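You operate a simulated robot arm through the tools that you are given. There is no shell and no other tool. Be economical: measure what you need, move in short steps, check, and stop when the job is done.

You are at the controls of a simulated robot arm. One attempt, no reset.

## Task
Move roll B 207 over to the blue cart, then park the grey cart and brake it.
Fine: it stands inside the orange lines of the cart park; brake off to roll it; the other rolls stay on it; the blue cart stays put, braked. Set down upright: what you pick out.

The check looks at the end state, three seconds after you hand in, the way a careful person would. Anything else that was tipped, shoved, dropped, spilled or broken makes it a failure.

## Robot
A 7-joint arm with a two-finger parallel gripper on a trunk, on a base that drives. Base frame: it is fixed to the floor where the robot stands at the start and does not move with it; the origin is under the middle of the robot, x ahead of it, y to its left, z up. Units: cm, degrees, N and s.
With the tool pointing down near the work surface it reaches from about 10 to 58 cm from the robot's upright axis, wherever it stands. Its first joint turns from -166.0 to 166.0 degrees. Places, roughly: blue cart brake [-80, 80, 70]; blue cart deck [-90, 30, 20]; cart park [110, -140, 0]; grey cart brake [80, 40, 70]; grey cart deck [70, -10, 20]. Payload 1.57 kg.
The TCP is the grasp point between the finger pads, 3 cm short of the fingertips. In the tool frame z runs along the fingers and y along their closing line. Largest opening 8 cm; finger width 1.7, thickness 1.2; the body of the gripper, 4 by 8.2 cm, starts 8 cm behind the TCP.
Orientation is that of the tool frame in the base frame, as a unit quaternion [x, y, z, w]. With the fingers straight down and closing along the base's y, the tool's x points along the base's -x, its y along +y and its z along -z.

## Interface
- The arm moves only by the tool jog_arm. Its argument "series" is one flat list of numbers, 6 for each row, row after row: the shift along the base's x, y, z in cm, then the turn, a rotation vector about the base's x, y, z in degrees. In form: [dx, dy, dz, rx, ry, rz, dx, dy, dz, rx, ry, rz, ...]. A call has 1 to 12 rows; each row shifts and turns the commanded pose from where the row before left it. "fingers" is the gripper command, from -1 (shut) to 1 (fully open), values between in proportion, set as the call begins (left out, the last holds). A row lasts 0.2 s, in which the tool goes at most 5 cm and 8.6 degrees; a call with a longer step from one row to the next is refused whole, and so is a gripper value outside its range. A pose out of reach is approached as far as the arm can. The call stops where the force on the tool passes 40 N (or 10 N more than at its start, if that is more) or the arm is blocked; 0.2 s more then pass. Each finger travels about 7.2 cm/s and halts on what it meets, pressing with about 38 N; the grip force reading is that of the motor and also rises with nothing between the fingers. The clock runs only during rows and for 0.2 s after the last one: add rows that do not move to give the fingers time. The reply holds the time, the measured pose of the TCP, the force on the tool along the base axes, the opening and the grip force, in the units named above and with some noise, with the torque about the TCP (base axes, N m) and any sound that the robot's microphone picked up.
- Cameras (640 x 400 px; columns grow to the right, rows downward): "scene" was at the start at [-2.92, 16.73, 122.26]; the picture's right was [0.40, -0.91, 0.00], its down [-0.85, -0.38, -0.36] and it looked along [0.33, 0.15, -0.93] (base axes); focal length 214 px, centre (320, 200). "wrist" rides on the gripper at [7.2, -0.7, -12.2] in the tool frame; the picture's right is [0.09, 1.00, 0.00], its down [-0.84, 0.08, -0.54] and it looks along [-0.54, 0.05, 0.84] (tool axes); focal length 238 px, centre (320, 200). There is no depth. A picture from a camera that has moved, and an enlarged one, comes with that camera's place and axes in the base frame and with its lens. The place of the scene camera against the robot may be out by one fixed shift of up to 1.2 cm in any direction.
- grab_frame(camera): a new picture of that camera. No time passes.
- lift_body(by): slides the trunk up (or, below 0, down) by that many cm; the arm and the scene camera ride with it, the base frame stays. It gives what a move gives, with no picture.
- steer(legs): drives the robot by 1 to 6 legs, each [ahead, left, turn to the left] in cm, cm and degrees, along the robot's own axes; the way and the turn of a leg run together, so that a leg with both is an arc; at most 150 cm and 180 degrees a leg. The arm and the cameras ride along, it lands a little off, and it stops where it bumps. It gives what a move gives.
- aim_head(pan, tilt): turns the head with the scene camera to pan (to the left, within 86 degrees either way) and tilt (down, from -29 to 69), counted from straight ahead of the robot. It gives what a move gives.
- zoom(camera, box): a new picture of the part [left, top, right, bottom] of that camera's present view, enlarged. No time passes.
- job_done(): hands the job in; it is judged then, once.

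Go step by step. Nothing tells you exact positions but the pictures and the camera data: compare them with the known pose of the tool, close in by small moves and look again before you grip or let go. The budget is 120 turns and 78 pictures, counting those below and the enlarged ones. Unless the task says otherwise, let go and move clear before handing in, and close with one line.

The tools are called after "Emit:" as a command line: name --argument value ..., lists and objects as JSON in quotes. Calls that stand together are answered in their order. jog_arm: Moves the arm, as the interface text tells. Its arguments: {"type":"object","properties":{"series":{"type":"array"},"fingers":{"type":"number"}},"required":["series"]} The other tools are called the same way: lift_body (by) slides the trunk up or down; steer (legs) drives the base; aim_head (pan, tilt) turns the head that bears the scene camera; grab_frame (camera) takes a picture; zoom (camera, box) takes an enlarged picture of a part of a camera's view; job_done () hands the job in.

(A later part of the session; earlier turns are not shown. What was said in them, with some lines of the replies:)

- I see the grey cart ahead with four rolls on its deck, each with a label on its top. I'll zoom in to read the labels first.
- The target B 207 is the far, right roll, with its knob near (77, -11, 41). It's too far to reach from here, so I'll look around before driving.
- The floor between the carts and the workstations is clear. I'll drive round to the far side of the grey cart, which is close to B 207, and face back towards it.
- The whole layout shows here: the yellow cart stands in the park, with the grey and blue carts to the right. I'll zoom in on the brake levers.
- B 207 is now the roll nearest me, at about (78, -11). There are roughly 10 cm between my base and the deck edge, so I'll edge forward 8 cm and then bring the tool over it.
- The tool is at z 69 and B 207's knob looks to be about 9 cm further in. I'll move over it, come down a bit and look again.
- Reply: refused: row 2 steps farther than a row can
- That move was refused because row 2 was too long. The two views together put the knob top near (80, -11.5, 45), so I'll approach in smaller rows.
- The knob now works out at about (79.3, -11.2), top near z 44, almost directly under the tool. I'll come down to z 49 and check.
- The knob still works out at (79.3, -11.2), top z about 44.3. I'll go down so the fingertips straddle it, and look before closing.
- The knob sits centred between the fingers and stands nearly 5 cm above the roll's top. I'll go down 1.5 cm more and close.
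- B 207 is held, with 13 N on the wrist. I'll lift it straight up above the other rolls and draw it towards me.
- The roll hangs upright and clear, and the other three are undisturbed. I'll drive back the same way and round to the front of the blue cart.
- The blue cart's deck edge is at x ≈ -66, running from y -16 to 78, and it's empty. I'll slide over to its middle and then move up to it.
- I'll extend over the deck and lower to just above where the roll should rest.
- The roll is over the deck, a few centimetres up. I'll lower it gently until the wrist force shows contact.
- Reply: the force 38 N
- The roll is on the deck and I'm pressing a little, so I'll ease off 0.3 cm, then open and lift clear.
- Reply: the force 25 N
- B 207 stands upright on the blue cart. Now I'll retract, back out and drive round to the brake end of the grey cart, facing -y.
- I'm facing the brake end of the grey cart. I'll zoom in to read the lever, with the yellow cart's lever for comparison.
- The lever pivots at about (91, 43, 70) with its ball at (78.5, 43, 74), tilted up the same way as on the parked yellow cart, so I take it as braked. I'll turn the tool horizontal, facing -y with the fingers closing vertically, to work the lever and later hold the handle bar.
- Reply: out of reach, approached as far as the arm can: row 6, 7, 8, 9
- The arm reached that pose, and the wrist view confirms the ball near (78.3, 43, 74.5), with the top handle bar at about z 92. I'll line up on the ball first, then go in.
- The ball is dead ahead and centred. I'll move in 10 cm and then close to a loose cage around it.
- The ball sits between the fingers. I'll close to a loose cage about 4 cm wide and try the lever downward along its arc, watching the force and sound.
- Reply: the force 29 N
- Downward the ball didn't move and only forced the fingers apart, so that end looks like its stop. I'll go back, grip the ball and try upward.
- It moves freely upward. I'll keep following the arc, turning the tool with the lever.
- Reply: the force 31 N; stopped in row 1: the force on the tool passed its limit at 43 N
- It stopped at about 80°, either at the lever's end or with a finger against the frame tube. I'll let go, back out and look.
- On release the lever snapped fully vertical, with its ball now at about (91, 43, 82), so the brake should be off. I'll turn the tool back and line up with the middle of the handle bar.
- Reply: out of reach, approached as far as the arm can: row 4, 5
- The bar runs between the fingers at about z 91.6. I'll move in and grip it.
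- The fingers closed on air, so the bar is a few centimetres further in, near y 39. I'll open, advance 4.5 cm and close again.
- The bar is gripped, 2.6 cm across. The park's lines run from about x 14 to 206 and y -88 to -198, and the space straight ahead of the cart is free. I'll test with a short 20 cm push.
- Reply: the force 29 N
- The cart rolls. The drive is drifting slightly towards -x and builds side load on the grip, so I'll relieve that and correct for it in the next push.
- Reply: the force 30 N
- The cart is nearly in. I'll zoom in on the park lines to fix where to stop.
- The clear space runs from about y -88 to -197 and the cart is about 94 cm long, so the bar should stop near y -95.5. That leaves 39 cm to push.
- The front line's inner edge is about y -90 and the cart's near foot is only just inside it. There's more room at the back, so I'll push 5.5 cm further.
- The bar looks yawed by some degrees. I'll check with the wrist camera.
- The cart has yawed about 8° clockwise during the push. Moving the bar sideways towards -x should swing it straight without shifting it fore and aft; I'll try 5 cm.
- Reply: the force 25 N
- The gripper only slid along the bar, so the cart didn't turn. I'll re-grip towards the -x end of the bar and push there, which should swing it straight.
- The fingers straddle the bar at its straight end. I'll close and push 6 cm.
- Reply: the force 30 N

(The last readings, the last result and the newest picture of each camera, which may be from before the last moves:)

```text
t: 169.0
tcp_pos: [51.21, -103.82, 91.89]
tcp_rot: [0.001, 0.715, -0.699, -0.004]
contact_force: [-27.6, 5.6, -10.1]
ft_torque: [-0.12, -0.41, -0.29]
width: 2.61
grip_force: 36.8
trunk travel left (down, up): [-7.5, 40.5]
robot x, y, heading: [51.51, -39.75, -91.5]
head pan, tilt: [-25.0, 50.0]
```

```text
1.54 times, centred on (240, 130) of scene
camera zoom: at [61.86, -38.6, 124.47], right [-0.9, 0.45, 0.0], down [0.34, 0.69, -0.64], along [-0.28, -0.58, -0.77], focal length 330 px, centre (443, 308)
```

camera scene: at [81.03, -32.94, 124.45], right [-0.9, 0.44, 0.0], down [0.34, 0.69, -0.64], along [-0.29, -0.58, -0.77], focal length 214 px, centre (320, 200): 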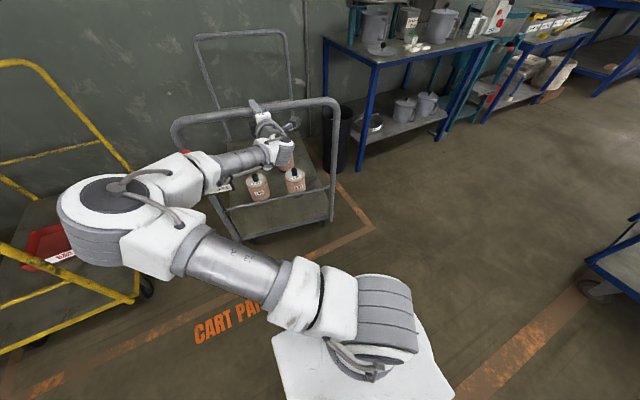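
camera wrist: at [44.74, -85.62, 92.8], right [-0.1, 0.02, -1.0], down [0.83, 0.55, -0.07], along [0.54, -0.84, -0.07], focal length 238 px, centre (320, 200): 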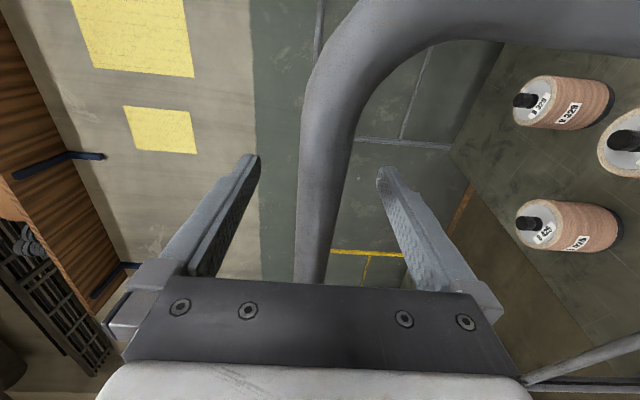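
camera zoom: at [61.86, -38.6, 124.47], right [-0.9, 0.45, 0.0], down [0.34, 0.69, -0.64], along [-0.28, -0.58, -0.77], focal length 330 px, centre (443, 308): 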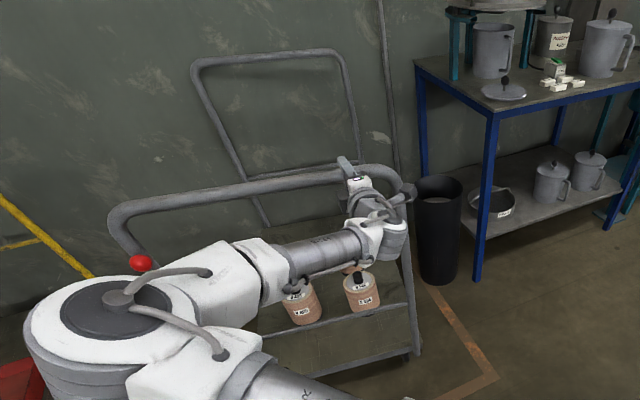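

The cart tracks strictly along its own heading, which explains the yaw growing as I pushed, and it is now slightly too deep. Pulling back while moving the bar towards -x should straighten it; I'll try a modest diagonal pull.

Emit:
steer --legs '[[-7, -4, 0]]'

Emit:
zoom --camera "scene" --box '[80, 0, 400, 260]'

```text
t: 170.2
tcp_pos: [47.51, -96.65, 91.81]
tcp_rot: [0.001, 0.715, -0.699, -0.004]
contact_force: [14.3, -9.7, -3.7]
ft_torque: [-0.24, -0.57, 0.83]
width: 2.57
grip_force: 36.9
trunk travel left (down, up): [-7.5, 40.5]
robot x, y, heading: [47.02, -32.45, -91.1]
head pan, tilt: [-25.0, 50.0]
```

```text
1.54 times, centred on (240, 130) of scene
camera zoom: at [58.26, -31.51, 124.44], right [-0.9, 0.45, 0.0], down [0.34, 0.69, -0.64], along [-0.29, -0.57, -0.77], focal length 330 px, centre (443, 308)
```

zoom: 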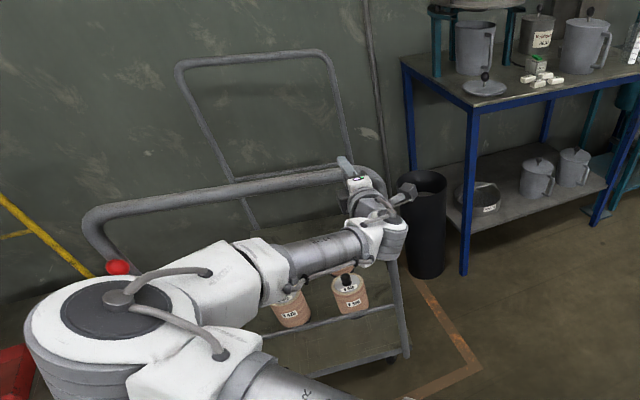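

It slid along the bar again, but the fingers are now right at the bend, which should give a firm hold sideways. I'll continue with small diagonal steps.

Emit:
steer --legs '[[-1.5, -4, 0]]'

Emit:
zoom --camera "scene" --box '[80, 0, 400, 260]'

```text
t: 171.2
tcp_pos: [45.9, -95.7, 91.86]
tcp_rot: [-0.01, 0.713, -0.701, 0.009]
contact_force: [0.7, -2.2, -1.7]
ft_torque: [0.0, -0.56, -0.4]
width: 2.64
grip_force: 37.2
trunk travel left (down, up): [-7.5, 40.5]
robot x, y, heading: [44.21, -31.47, -91.1]
head pan, tilt: [-25.0, 50.0]
stopped in leg 1: the force on the tool passed its limit at 52 N (the readings are from after the stop); the commanded pose is now the measured one
```

```text
1.54 times, centred on (240, 130) of scene
camera zoom: at [55.1, -30.18, 124.46], right [-0.9, 0.44, 0.0], down [0.34, 0.69, -0.64], along [-0.28, -0.58, -0.77], focal length 330 px, centre (443, 308)
```

zoom: 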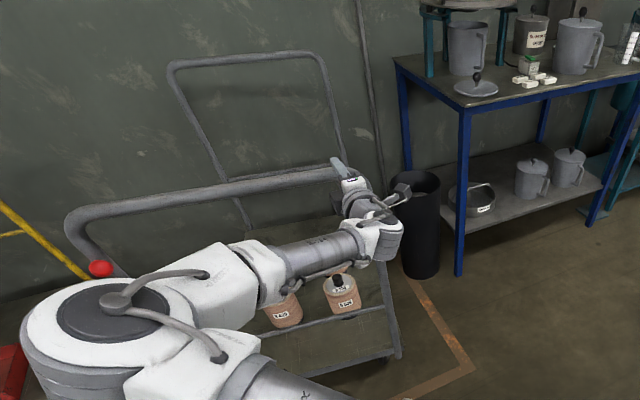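

The side push hit the force limit, so the wheels resist turning on the spot. Rolling backwards should let the cart align, so I'll pull straight back first and then bear slightly to -x.

Emit:
steer --legs '[[-12, -0.3, 0], [-9, -1.8, 0]]'

Emit:
zoom --camera "scene" --box '[80, 0, 400, 260]'

```text
t: 172.2
tcp_pos: [47.22, -92.78, 91.82]
tcp_rot: [-0.02, 0.713, -0.701, 0.02]
contact_force: [1.8, -5.0, -2.6]
ft_torque: [-0.02, -0.58, -0.47]
width: 2.69
grip_force: 37.3
trunk travel left (down, up): [-7.5, 40.5]
robot x, y, heading: [44.67, -28.37, -91.4]
head pan, tilt: [-25.0, 50.0]
stopped in leg 1: the force on the tool passed its limit at 51 N (the readings are from after the stop); the commanded pose is now the measured one
```

```text
1.54 times, centred on (240, 130) of scene
camera zoom: at [55.13, -26.98, 124.46], right [-0.9, 0.44, 0.0], down [0.34, 0.69, -0.64], along [-0.28, -0.58, -0.77], focal length 330 px, centre (443, 308)
```

zoom: 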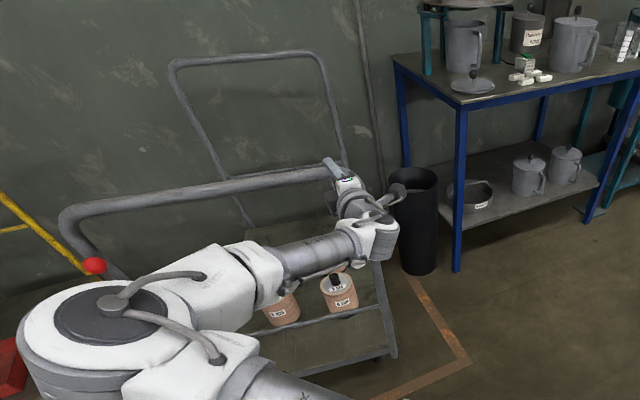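

The far-end casters need to swing round before the cart will steer. I'll pull back along the cart's own heading to let them flip, keeping the side load low.

Emit:
steer --legs '[[-14, 1.7, 0]]'

```text
t: 173.2
tcp_pos: [48.86, -87.78, 91.77]
tcp_rot: [-0.028, 0.713, -0.7, 0.026]
contact_force: [-0.3, 1.5, -1.5]
ft_torque: [-0.07, -0.06, 0.17]
width: 2.55
grip_force: 37.0
trunk travel left (down, up): [-7.5, 40.5]
robot x, y, heading: [45.45, -23.17, -91.0]
head pan, tilt: [-25.0, 50.0]
stopped in leg 1: the force on the tool passed its limit at 80 N (the readings are from after the stop); the commanded pose is now the measured one
```

Emit:
grab_frame --camera "scene"

```text
8 pictures are left
camera scene: at [55.9, -21.82, 124.46], right [-0.9, 0.44, 0.0], down [0.34, 0.69, -0.64], along [-0.28, -0.58, -0.77], focal length 214 px, centre (320, 200)
```

scene: 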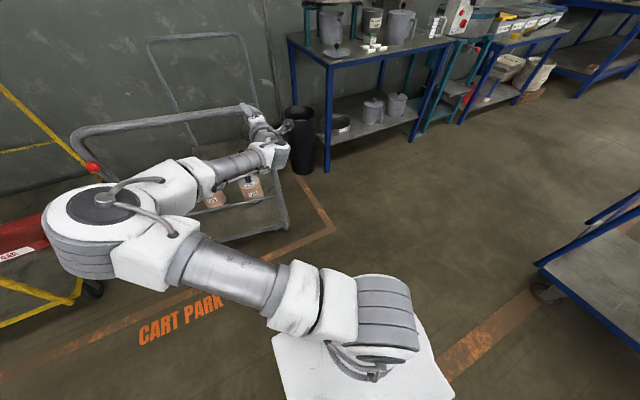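

The backward pull is straightening it: about 6° now. The grip at the bend seems to jam, so I'll re-grip mid-bar and keep pulling.

Emit:
jog_arm --series '[0, 0, 0, 0, 0, 0, 0, 0, 0, 0, 0, 0, 0, 0, 0, 0, 0, 0, 0, 0, 0, 0, 0, 0]' --fingers 1

Emit:
steer --legs '[[0, 20, 1]]'

```text
t: 174.2
tcp_pos: [48.76, -87.88, 91.91]
tcp_rot: [-0.027, 0.712, -0.701, 0.025]
contact_force: [-0.1, 0.3, -0.1]
ft_torque: [0.01, 0.01, 0.0]
width: 8.0
grip_force: 0.0
trunk travel left (down, up): [-7.5, 40.5]
robot x, y, heading: [45.65, -23.15, -91.0]
head pan, tilt: [-25.0, 50.0]
```

```text
t: 176.3
tcp_pos: [69.92, -87.99, 91.89]
tcp_rot: [-0.034, 0.712, -0.701, 0.033]
contact_force: [0.3, 0.4, -0.5]
ft_torque: [0.02, 0.0, -0.01]
width: 7.99
grip_force: 0.0
trunk travel left (down, up): [-7.5, 40.5]
robot x, y, heading: [65.47, -23.41, -90.1]
head pan, tilt: [-25.0, 50.0]
```

Emit:
jog_arm --series '[-1, -2, 0, 0, 0, -5.4, -1, -3, 0, 0, 0, 0, 0, 0, 0, 0, 0, 0]'

Emit:
jog_arm --series '[0, 0, 0, 0, 0, 0, 0, 0, 0, 0, 0, 0, 0, 0, 0, 0, 0, 0, 0, 0, 0, 0, 0, 0]' --fingers -1

Emit:
steer --legs '[[-10, -0.5, 0]]'

```text
t: 177.2
tcp_pos: [67.96, -93.14, 91.86]
tcp_rot: [0.0, 0.712, -0.702, -0.002]
contact_force: [-0.6, 0.8, -0.6]
ft_torque: [-0.01, 0.0, -0.01]
width: 7.98
grip_force: 0.1
trunk travel left (down, up): [-7.5, 40.5]
robot x, y, heading: [65.07, -23.15, -89.9]
head pan, tilt: [-25.0, 50.0]
```

```text
t: 178.2
tcp_pos: [68.04, -92.96, 91.88]
tcp_rot: [-0.001, 0.712, -0.702, -0.001]
contact_force: [-0.4, -2.0, 2.4]
ft_torque: [-0.07, -0.31, -0.08]
width: 2.56
grip_force: 36.4
trunk travel left (down, up): [-7.5, 40.5]
robot x, y, heading: [65.16, -23.36, -89.9]
head pan, tilt: [-25.0, 50.0]
```

```text
t: 179.5
tcp_pos: [67.28, -83.08, 91.83]
tcp_rot: [0.0, 0.713, -0.701, -0.002]
contact_force: [-0.1, -0.1, 0.1]
ft_torque: [-0.02, -0.01, 0.02]
width: 0.02
grip_force: 21.3
trunk travel left (down, up): [-7.5, 40.5]
robot x, y, heading: [64.64, -13.68, -90.2]
head pan, tilt: [-25.0, 50.0]
```

The bar slipped out of the fingers during the pull. I'll look before re-gripping deeper.

Emit:
jog_arm --series '[0, 0, 0, 0, 0, 0, 0, 0, 0, 0, 0, 0, 0, 0, 0, 0, 0, 0, 0, 0, 0, 0, 0, 0]' --fingers 1

Emit:
aim_head --pan 0 --tilt 45

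Emit:
grab_frame --camera "scene"

```text
t: 180.5
tcp_pos: [67.43, -83.09, 91.91]
tcp_rot: [0.0, 0.713, -0.702, -0.002]
contact_force: [0.4, -0.8, -0.8]
ft_torque: [0.02, 0.02, 0.01]
width: 8.01
grip_force: 0.0
trunk travel left (down, up): [-7.5, 40.5]
robot x, y, heading: [64.53, -13.18, -90.1]
head pan, tilt: [-25.0, 50.0]
```

```text
t: 181.3
tcp_pos: [67.37, -83.13, 91.88]
tcp_rot: [0.0, 0.713, -0.702, -0.001]
contact_force: [0.6, -0.3, 1.0]
ft_torque: [0.0, 0.02, 0.02]
width: 8.02
grip_force: 0.1
trunk travel left (down, up): [-7.5, 40.5]
robot x, y, heading: [64.3, -13.87, -89.9]
head pan, tilt: [0.0, 45.0]
```

```text
7 pictures are left
camera scene: at [78.63, -13.12, 125.14], right [-1.0, 0.0, 0.0], down [0.0, 0.71, -0.71], along [0.0, -0.71, -0.71], focal length 214 px, centre (320, 200)
```

scene: 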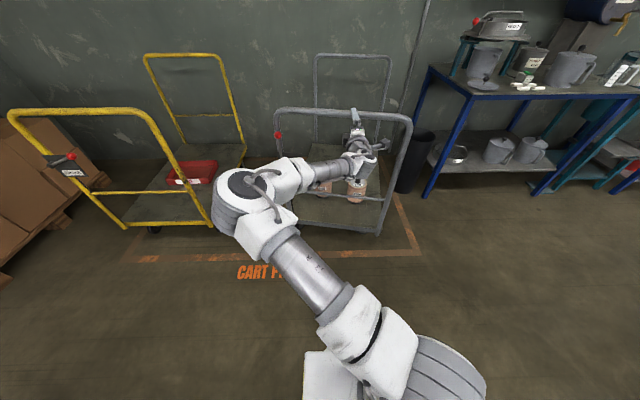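

This view is square-on: the cart is yawed about 8° but fits between the lines, with its near-right foot at y ≈ -89 and the far-left corner at about -188. A further 5 cm along its own heading centres it with clear margins, so I'll re-grip and make that push.

Emit:
jog_arm --series '[0, -4, 0, 0, 0, 0, 0, -4.5, 0, 0, 0, 0, 0, 0, 0, 0, 0, 0]'

Emit:
jog_arm --series '[0, 0, 0, 0, 0, 0, 0, 0, 0, 0, 0, 0, 0, 0, 0, 0, 0, 0, 0, 0, 0, 0, 0, 0]' --fingers -1

Emit:
steer --legs '[[5, -0.7, 0]]'

Emit:
grab_frame --camera "scene"

```text
t: 182.2
tcp_pos: [67.62, -91.4, 91.86]
tcp_rot: [0.0, 0.712, -0.702, -0.001]
contact_force: [-0.2, 0.0, -0.3]
ft_torque: [-0.01, -0.02, 0.01]
width: 7.98
grip_force: 0.2
trunk travel left (down, up): [-7.5, 40.5]
robot x, y, heading: [64.57, -13.4, -90.0]
head pan, tilt: [0.0, 45.0]
```

```text
t: 183.2
tcp_pos: [67.59, -91.63, 91.89]
tcp_rot: [-0.001, 0.712, -0.703, -0.001]
contact_force: [0.6, -4.5, 3.9]
ft_torque: [-0.09, -0.33, -0.12]
width: 2.6
grip_force: 37.0
trunk travel left (down, up): [-7.5, 40.5]
robot x, y, heading: [64.88, -13.52, -89.7]
head pan, tilt: [0.0, 45.0]
```

```text
t: 184.2
tcp_pos: [66.21, -96.46, 91.92]
tcp_rot: [0.004, 0.713, -0.701, -0.005]
contact_force: [-20.7, 7.8, 3.0]
ft_torque: [-0.03, -0.27, -0.79]
width: 2.59
grip_force: 37.2
trunk travel left (down, up): [-7.5, 40.5]
robot x, y, heading: [64.07, -17.89, -90.0]
head pan, tilt: [0.0, 45.0]
```

```text
6 pictures are left
camera scene: at [77.78, -18.04, 125.17], right [-1.0, 0.0, 0.0], down [0.0, 0.71, -0.71], along [0.0, -0.71, -0.71], focal length 214 px, centre (320, 200)
```

scene: 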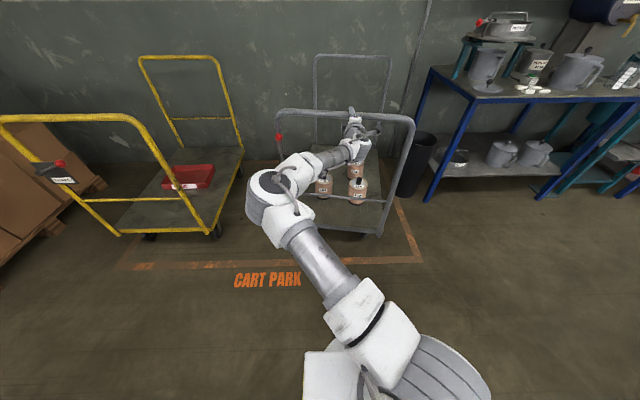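

Emit:
zoom --camera "scene" --box '[220, 130, 440, 275]'

```text
2.76 times, centred on (330, 202) of scene
camera zoom: at [77.78, -18.04, 125.17], right [-1.0, 0.0, 0.0], down [0.0, 0.71, -0.71], along [0.0, -0.71, -0.71], focal length 592 px, centre (292, 193)
```

zoom: 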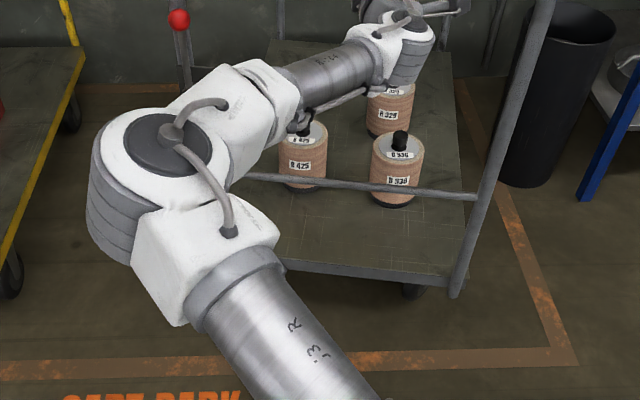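

The cart is inside, but with this yaw the far-left corner is close to the back line, so I want it straighter. I'll try a gentle short pull back along its heading.

Emit:
steer --legs '[[-4, 0.5, 0]]'

Emit:
steer --legs '[[-4, 0.3, 0]]'

```text
t: 185.1
tcp_pos: [67.49, -92.46, 91.97]
tcp_rot: [-0.001, 0.712, -0.702, -0.003]
contact_force: [16.7, 10.4, 6.4]
ft_torque: [-0.19, -0.42, 1.02]
width: 2.58
grip_force: 36.4
trunk travel left (down, up): [-7.5, 40.5]
robot x, y, heading: [64.58, -14.52, -90.2]
head pan, tilt: [0.0, 45.0]
```

```text
t: 186.0
tcp_pos: [67.48, -88.13, 91.85]
tcp_rot: [0.001, 0.713, -0.701, -0.004]
contact_force: [0.7, 24.9, 1.2]
ft_torque: [0.04, 0.28, -0.2]
width: 0.0
grip_force: 21.1
trunk travel left (down, up): [-7.5, 40.5]
robot x, y, heading: [64.76, -10.02, -90.0]
head pan, tilt: [0.0, 45.0]
```

The bar slipped out again with the cart back at about the earlier position. I'll re-grip at the -x bend and push gently forward while bearing to -x, so the casters roll as it turns.

Emit:
jog_arm --series '[0, 0, 0, 0, 0, 0, 0, 0, 0, 0, 0, 0, 0, 0, 0, 0, 0, 0, 0, 0, 0, 0, 0, 0]' --fingers 1

Emit:
steer --legs '[[0, -20, 0]]'

Emit:
jog_arm --series '[0, -1.5, 0, 0, 0, 0, 0, 0, 0, 0, 0, 0]'

Emit:
grab_frame --camera "wrist"

```text
t: 187.0
tcp_pos: [67.49, -88.38, 91.67]
tcp_rot: [0.002, 0.714, -0.7, -0.004]
contact_force: [-0.3, -0.5, -0.3]
ft_torque: [0.0, 0.0, 0.0]
width: 8.0
grip_force: 0.2
trunk travel left (down, up): [-7.5, 40.5]
robot x, y, heading: [64.68, -10.55, -89.9]
head pan, tilt: [0.0, 45.0]
```

```text
t: 189.2
tcp_pos: [47.36, -88.44, 91.77]
tcp_rot: [-0.001, 0.713, -0.701, -0.002]
contact_force: [9.3, 0.0, -0.1]
ft_torque: [0.0, -0.45, 0.08]
width: 8.01
grip_force: 0.1
trunk travel left (down, up): [-7.5, 40.5]
robot x, y, heading: [44.36, -10.08, -89.7]
head pan, tilt: [0.0, 45.0]
```

```text
t: 189.8
tcp_pos: [47.41, -89.87, 91.77]
tcp_rot: [-0.001, 0.714, -0.7, -0.001]
contact_force: [3.1, 1.9, -1.6]
ft_torque: [0.04, -0.11, -0.06]
width: 8.0
grip_force: 0.1
trunk travel left (down, up): [-7.5, 40.5]
robot x, y, heading: [44.05, -10.2, -89.6]
head pan, tilt: [0.0, 45.0]
```

```text
4 pictures are left
camera wrist: at [40.28, -77.66, 92.52], right [-0.09, 0.02, -1.0], down [0.84, 0.54, -0.07], along [0.54, -0.84, -0.07], focal length 238 px, centre (320, 200)
```

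wrist: 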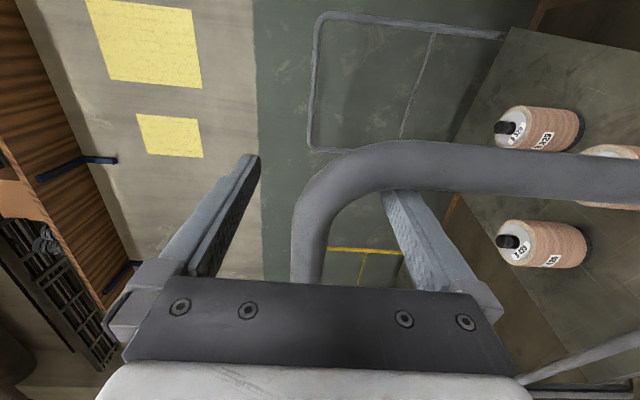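

Emit:
jog_arm --series '[0.5, 0, 0, 0, 0, 0, 0, 0, 0, 0, 0, 0, 0, 0, 0, 0, 0, 0, 0, 0, 0, 0, 0, 0]' --fingers -1

Emit:
steer --legs '[[4, -1.5, 0]]'

```text
t: 190.8
tcp_pos: [48.28, -90.04, 91.3]
tcp_rot: [-0.002, 0.715, -0.699, 0.001]
contact_force: [15.5, 3.0, -0.2]
ft_torque: [-0.52, -1.15, 0.46]
width: 3.54
grip_force: 37.7
trunk travel left (down, up): [-7.5, 40.5]
robot x, y, heading: [44.37, -10.03, -90.1]
head pan, tilt: [0.0, 45.0]
```

```text
t: 191.7
tcp_pos: [45.92, -93.82, 91.86]
tcp_rot: [0.002, 0.713, -0.701, -0.003]
contact_force: [-13.6, 2.7, -6.8]
ft_torque: [-0.09, -0.85, -0.06]
width: 2.72
grip_force: 38.2
trunk travel left (down, up): [-7.5, 40.5]
robot x, y, heading: [42.87, -14.8, -90.1]
head pan, tilt: [0.0, 45.0]
```

Emit:
steer --legs '[[-4, -0.4, 0]]'

Emit:
steer --legs '[[4, -1.5, 0]]'

```text
t: 192.7
tcp_pos: [47.13, -91.04, 91.83]
tcp_rot: [-0.006, 0.712, -0.702, 0.008]
contact_force: [-0.1, 2.5, -0.1]
ft_torque: [-0.13, -0.44, -0.01]
width: 2.6
grip_force: 37.9
trunk travel left (down, up): [-7.5, 40.5]
robot x, y, heading: [42.39, -11.4, -89.7]
head pan, tilt: [0.0, 45.0]
stopped in leg 1: the force on the tool passed its limit at 84 N (the readings are from after the stop); the commanded pose is now the measured one
```

```text
t: 193.7
tcp_pos: [44.99, -94.97, 91.93]
tcp_rot: [-0.002, 0.713, -0.701, 0.002]
contact_force: [-21.8, 16.6, -2.8]
ft_torque: [-0.03, -0.17, -0.41]
width: 2.59
grip_force: 37.6
trunk travel left (down, up): [-7.5, 40.5]
robot x, y, heading: [40.6, -15.24, -89.9]
head pan, tilt: [0.0, 45.0]
```

Emit:
zoom --camera "scene" --box '[120, 100, 440, 290]'

```text
2.00 times, centred on (280, 195) of scene
camera zoom: at [54.85, -14.97, 125.17], right [-1.0, 0.0, 0.0], down [0.0, 0.71, -0.71], along [0.0, -0.71, -0.71], focal length 429 px, centre (400, 210)
```

zoom: 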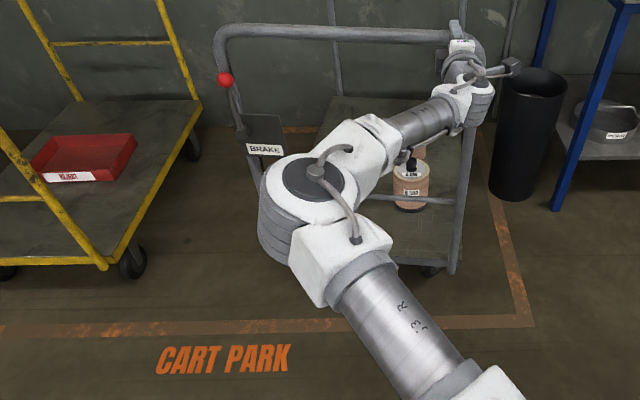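

The yaw is down to about 4°, and the cart is well inside. One more small push at the bend should finish it.

Emit:
steer --legs '[[2.2, -1.3, 0]]'

```text
t: 194.5
tcp_pos: [43.14, -97.07, 91.83]
tcp_rot: [0.001, 0.713, -0.701, -0.001]
contact_force: [-16.4, 11.1, 1.3]
ft_torque: [0.0, -0.15, -0.86]
width: 2.57
grip_force: 36.9
trunk travel left (down, up): [-7.5, 40.5]
robot x, y, heading: [39.52, -17.67, -90.1]
head pan, tilt: [0.0, 45.0]
```

The cart should now be nearly straight and centred. I'll let go, back the fingers out and move across to the brake lever.

Emit:
jog_arm --series '[0, 0, 0, 0, 0, 0, 0, 0, 0, 0, 0, 0, 0, 0, 0, 0, 0, 0, 0, 0, 0, 0, 0, 0, 0, 4, 0, 0, 0, 0, 0, 4, 0, 0, 0, 0, 0, 4, 0, 0, 0, 0, 0, 0, 0, 0, 0, 0]' --fingers 1

Emit:
steer --legs '[[0, 44, 0]]'

Emit:
grab_frame --camera "wrist"

```text
t: 196.3
tcp_pos: [43.32, -84.96, 91.73]
tcp_rot: [0.0, 0.713, -0.701, 0.0]
contact_force: [0.2, 0.4, 0.0]
ft_torque: [0.0, -0.01, -0.01]
width: 7.98
grip_force: 0.1
trunk travel left (down, up): [-7.5, 40.5]
robot x, y, heading: [39.58, -17.75, -89.9]
head pan, tilt: [0.0, 45.0]
```

```text
t: 200.1
tcp_pos: [87.29, -84.99, 91.63]
tcp_rot: [0.0, 0.713, -0.701, -0.002]
contact_force: [0.0, -0.1, 0.9]
ft_torque: [-0.01, 0.01, -0.01]
width: 8.02
grip_force: 0.0
trunk travel left (down, up): [-7.5, 40.5]
robot x, y, heading: [83.55, -17.38, -89.8]
head pan, tilt: [0.0, 45.0]
```

```text
2 pictures are left
camera wrist: at [80.12, -72.72, 92.48], right [-0.09, 0.02, -1.0], down [0.84, 0.54, -0.07], along [0.54, -0.84, -0.06], focal length 238 px, centre (320, 200)
```

wrist: 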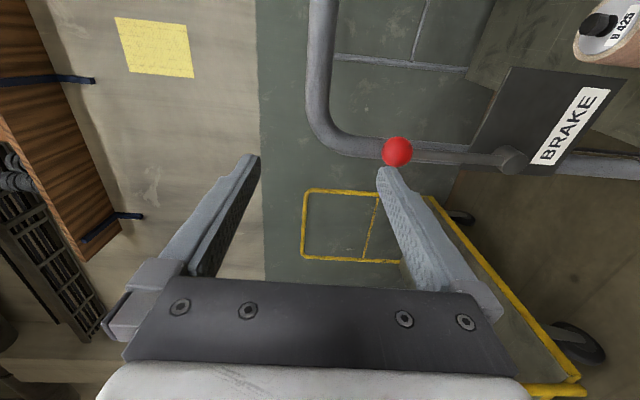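

The ball is at about (88.9, -96.8, 83) and the lever stands vertical over its pivot. I'll close the fingers and set them on the +x side of the ball, ready to sweep it back down.

Emit:
jog_arm --series '[1.5, 0, -3, 0, 0, 0, 1.6, 0, -3, 0, 0, 0, 1.6, 0, -2.6, 0, 0, 0, 0, 0, 0, 0, 0, 0, 0, 0, 0, 0, 0, 0]' --fingers -1

Emit:
jog_arm --series '[0, -3.5, 0, 0, 0, 0, 0, -3.5, 0, 0, 0, 0, 0, -2.6, 0, 0, 0, 0, 0, 0, 0, 0, 0, 0]'

```text
t: 201.3
tcp_pos: [92.04, -85.03, 83.16]
tcp_rot: [0.0, 0.713, -0.702, -0.001]
contact_force: [-0.9, 0.2, 0.0]
ft_torque: [-0.04, -0.01, -0.01]
width: 0.0
grip_force: 21.2
trunk travel left (down, up): [-7.5, 40.5]
robot x, y, heading: [84.03, -17.54, -89.8]
head pan, tilt: [0.0, 45.0]
```

```text
t: 202.3
tcp_pos: [92.14, -94.89, 83.19]
tcp_rot: [0.0, 0.714, -0.701, -0.001]
contact_force: [-0.4, 0.6, -0.7]
ft_torque: [0.01, 0.01, 0.01]
width: 0.0
grip_force: 20.6
trunk travel left (down, up): [-7.5, 40.5]
robot x, y, heading: [84.01, -17.59, -89.7]
head pan, tilt: [0.0, 45.0]
```

The fingers are beside the ball with no contact. Now I'll sweep the lever over and down along its arc.

Emit:
jog_arm --series '[-2.31, 0.08, 0.1, 0, 0, 0, -2.33, 0.08, -0.04, 0, 0, 0, -2.29, 0.08, -0.45, 0, 0, 0, -2.18, 0.08, -0.84, 0, 0, 0, 0, 0, 0, 0, 0, 0]'

Emit:
jog_arm --series '[-2.01, 0.08, -1.2, 0, 0, 0, -1.76, 0.08, -1.53, 0, 0, 0, -1.47, 0.08, -1.82, 0, 0, 0, -0.6, 0, -1.0, 0, 0, 0, 0, 0, 0, 0, 0, 0]'

```text
t: 203.5
tcp_pos: [82.82, -94.32, 81.78]
tcp_rot: [0.001, 0.713, -0.701, -0.001]
contact_force: [0.1, 0.4, -1.1]
ft_torque: [0.02, 0.03, -0.01]
width: 0.0
grip_force: 21.9
trunk travel left (down, up): [-7.5, 40.5]
robot x, y, heading: [83.61, -17.88, -90.0]
head pan, tilt: [0.0, 45.0]
```

```text
t: 204.7
tcp_pos: [77.24, -93.97, 77.04]
tcp_rot: [-0.003, 0.708, -0.707, 0.001]
contact_force: [9.2, -2.5, 31.0]
ft_torque: [-0.74, 0.15, 0.2]
width: 0.01
grip_force: 21.3
trunk travel left (down, up): [-7.5, 40.5]
robot x, y, heading: [83.74, -17.48, -89.7]
head pan, tilt: [0.0, 45.0]
```

Pressing now meets a firm stop at the braked angle. I'll lift off, back the arm away and check.

Emit:
jog_arm --series '[0, 0, 1.2, 0, 0, 0, 0, 0, 1, 0, 0, 0, 0, 4, 0, 0, 0, 0, 0, 4, 0, 0, 0, 0, 0, 4, 0, 0, 0, 0, 0, 4, 0, 0, 0, 0]'

Emit:
steer --legs '[[-25, 0, 0], [0, 45, 0]]'

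Emit:
aim_head --pan -25 --tilt 38

Emit:
grab_frame --camera "scene"

```text
t: 206.1
tcp_pos: [76.78, -77.96, 78.53]
tcp_rot: [0.0, 0.713, -0.701, -0.002]
contact_force: [-0.2, 0.6, 0.0]
ft_torque: [0.05, 0.02, 0.03]
width: 0.01
grip_force: 21.4
trunk travel left (down, up): [-7.5, 40.5]
robot x, y, heading: [83.59, -17.49, -90.2]
head pan, tilt: [0.0, 45.0]
```

```text
t: 211.9
tcp_pos: [122.22, -52.62, 78.55]
tcp_rot: [0.001, 0.713, -0.701, -0.002]
contact_force: [-1.1, 0.9, 0.9]
ft_torque: [-0.03, 0.0, 0.0]
width: 0.0
grip_force: 21.5
trunk travel left (down, up): [-7.5, 40.5]
robot x, y, heading: [128.69, 8.16, -89.9]
head pan, tilt: [0.0, 45.0]
```

```text
t: 212.8
tcp_pos: [122.13, -52.7, 78.42]
tcp_rot: [0.001, 0.713, -0.701, -0.002]
contact_force: [1.0, -0.6, 0.2]
ft_torque: [0.05, 0.0, -0.01]
width: 0.02
grip_force: 21.4
trunk travel left (down, up): [-7.5, 40.5]
robot x, y, heading: [129.01, 8.09, -90.1]
head pan, tilt: [-25.0, 38.0]
```

```text
1 pictures are left
camera scene: at [139.27, 8.49, 126.17], right [-0.91, 0.42, 0.0], down [0.26, 0.56, -0.79], along [-0.33, -0.71, -0.62], focal length 214 px, centre (320, 200)
```

scene: 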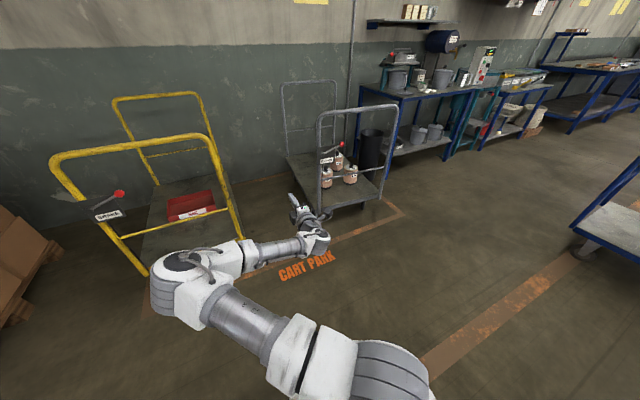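

The lever is back at its tilted position like the yellow cart's. I'll use the last picture to check the cart against the lines.

Emit:
zoom --camera "scene" --box '[250, 75, 420, 235]'

```text
2.50 times, centred on (335, 155) of scene
camera zoom: at [139.27, 8.49, 126.17], right [-0.91, 0.42, 0.0], down [0.26, 0.56, -0.79], along [-0.33, -0.71, -0.62], focal length 536 px, centre (282, 312)
```

zoom: 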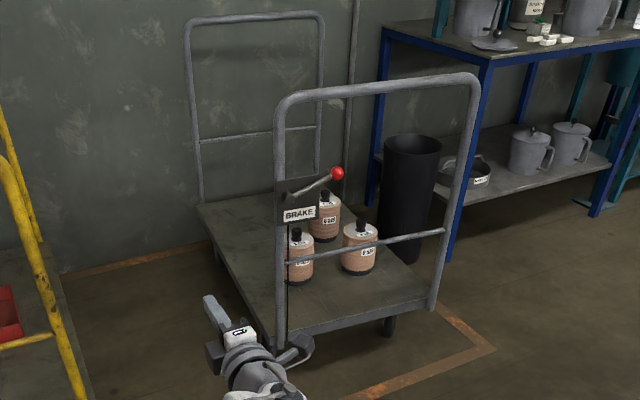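

The last view shows the grey cart nearly straight, with its wheels well inside the orange lines and the far end of its deck within a few centimetres of the back line. Its brake lever is back in the braked position and the three other rolls stand on it. B 207 was upright on the blue cart and the arm is clear, so I'm handing in.

Emit:
job_done

```text
The job is handed in.
```

I moved B 207 upright onto the blue cart, and parked the grey cart inside the orange lines, brake set, with the other three rolls still on it. Its far end is only about 1 cm (give or take 1.5 cm) inside the back line's inner edge.
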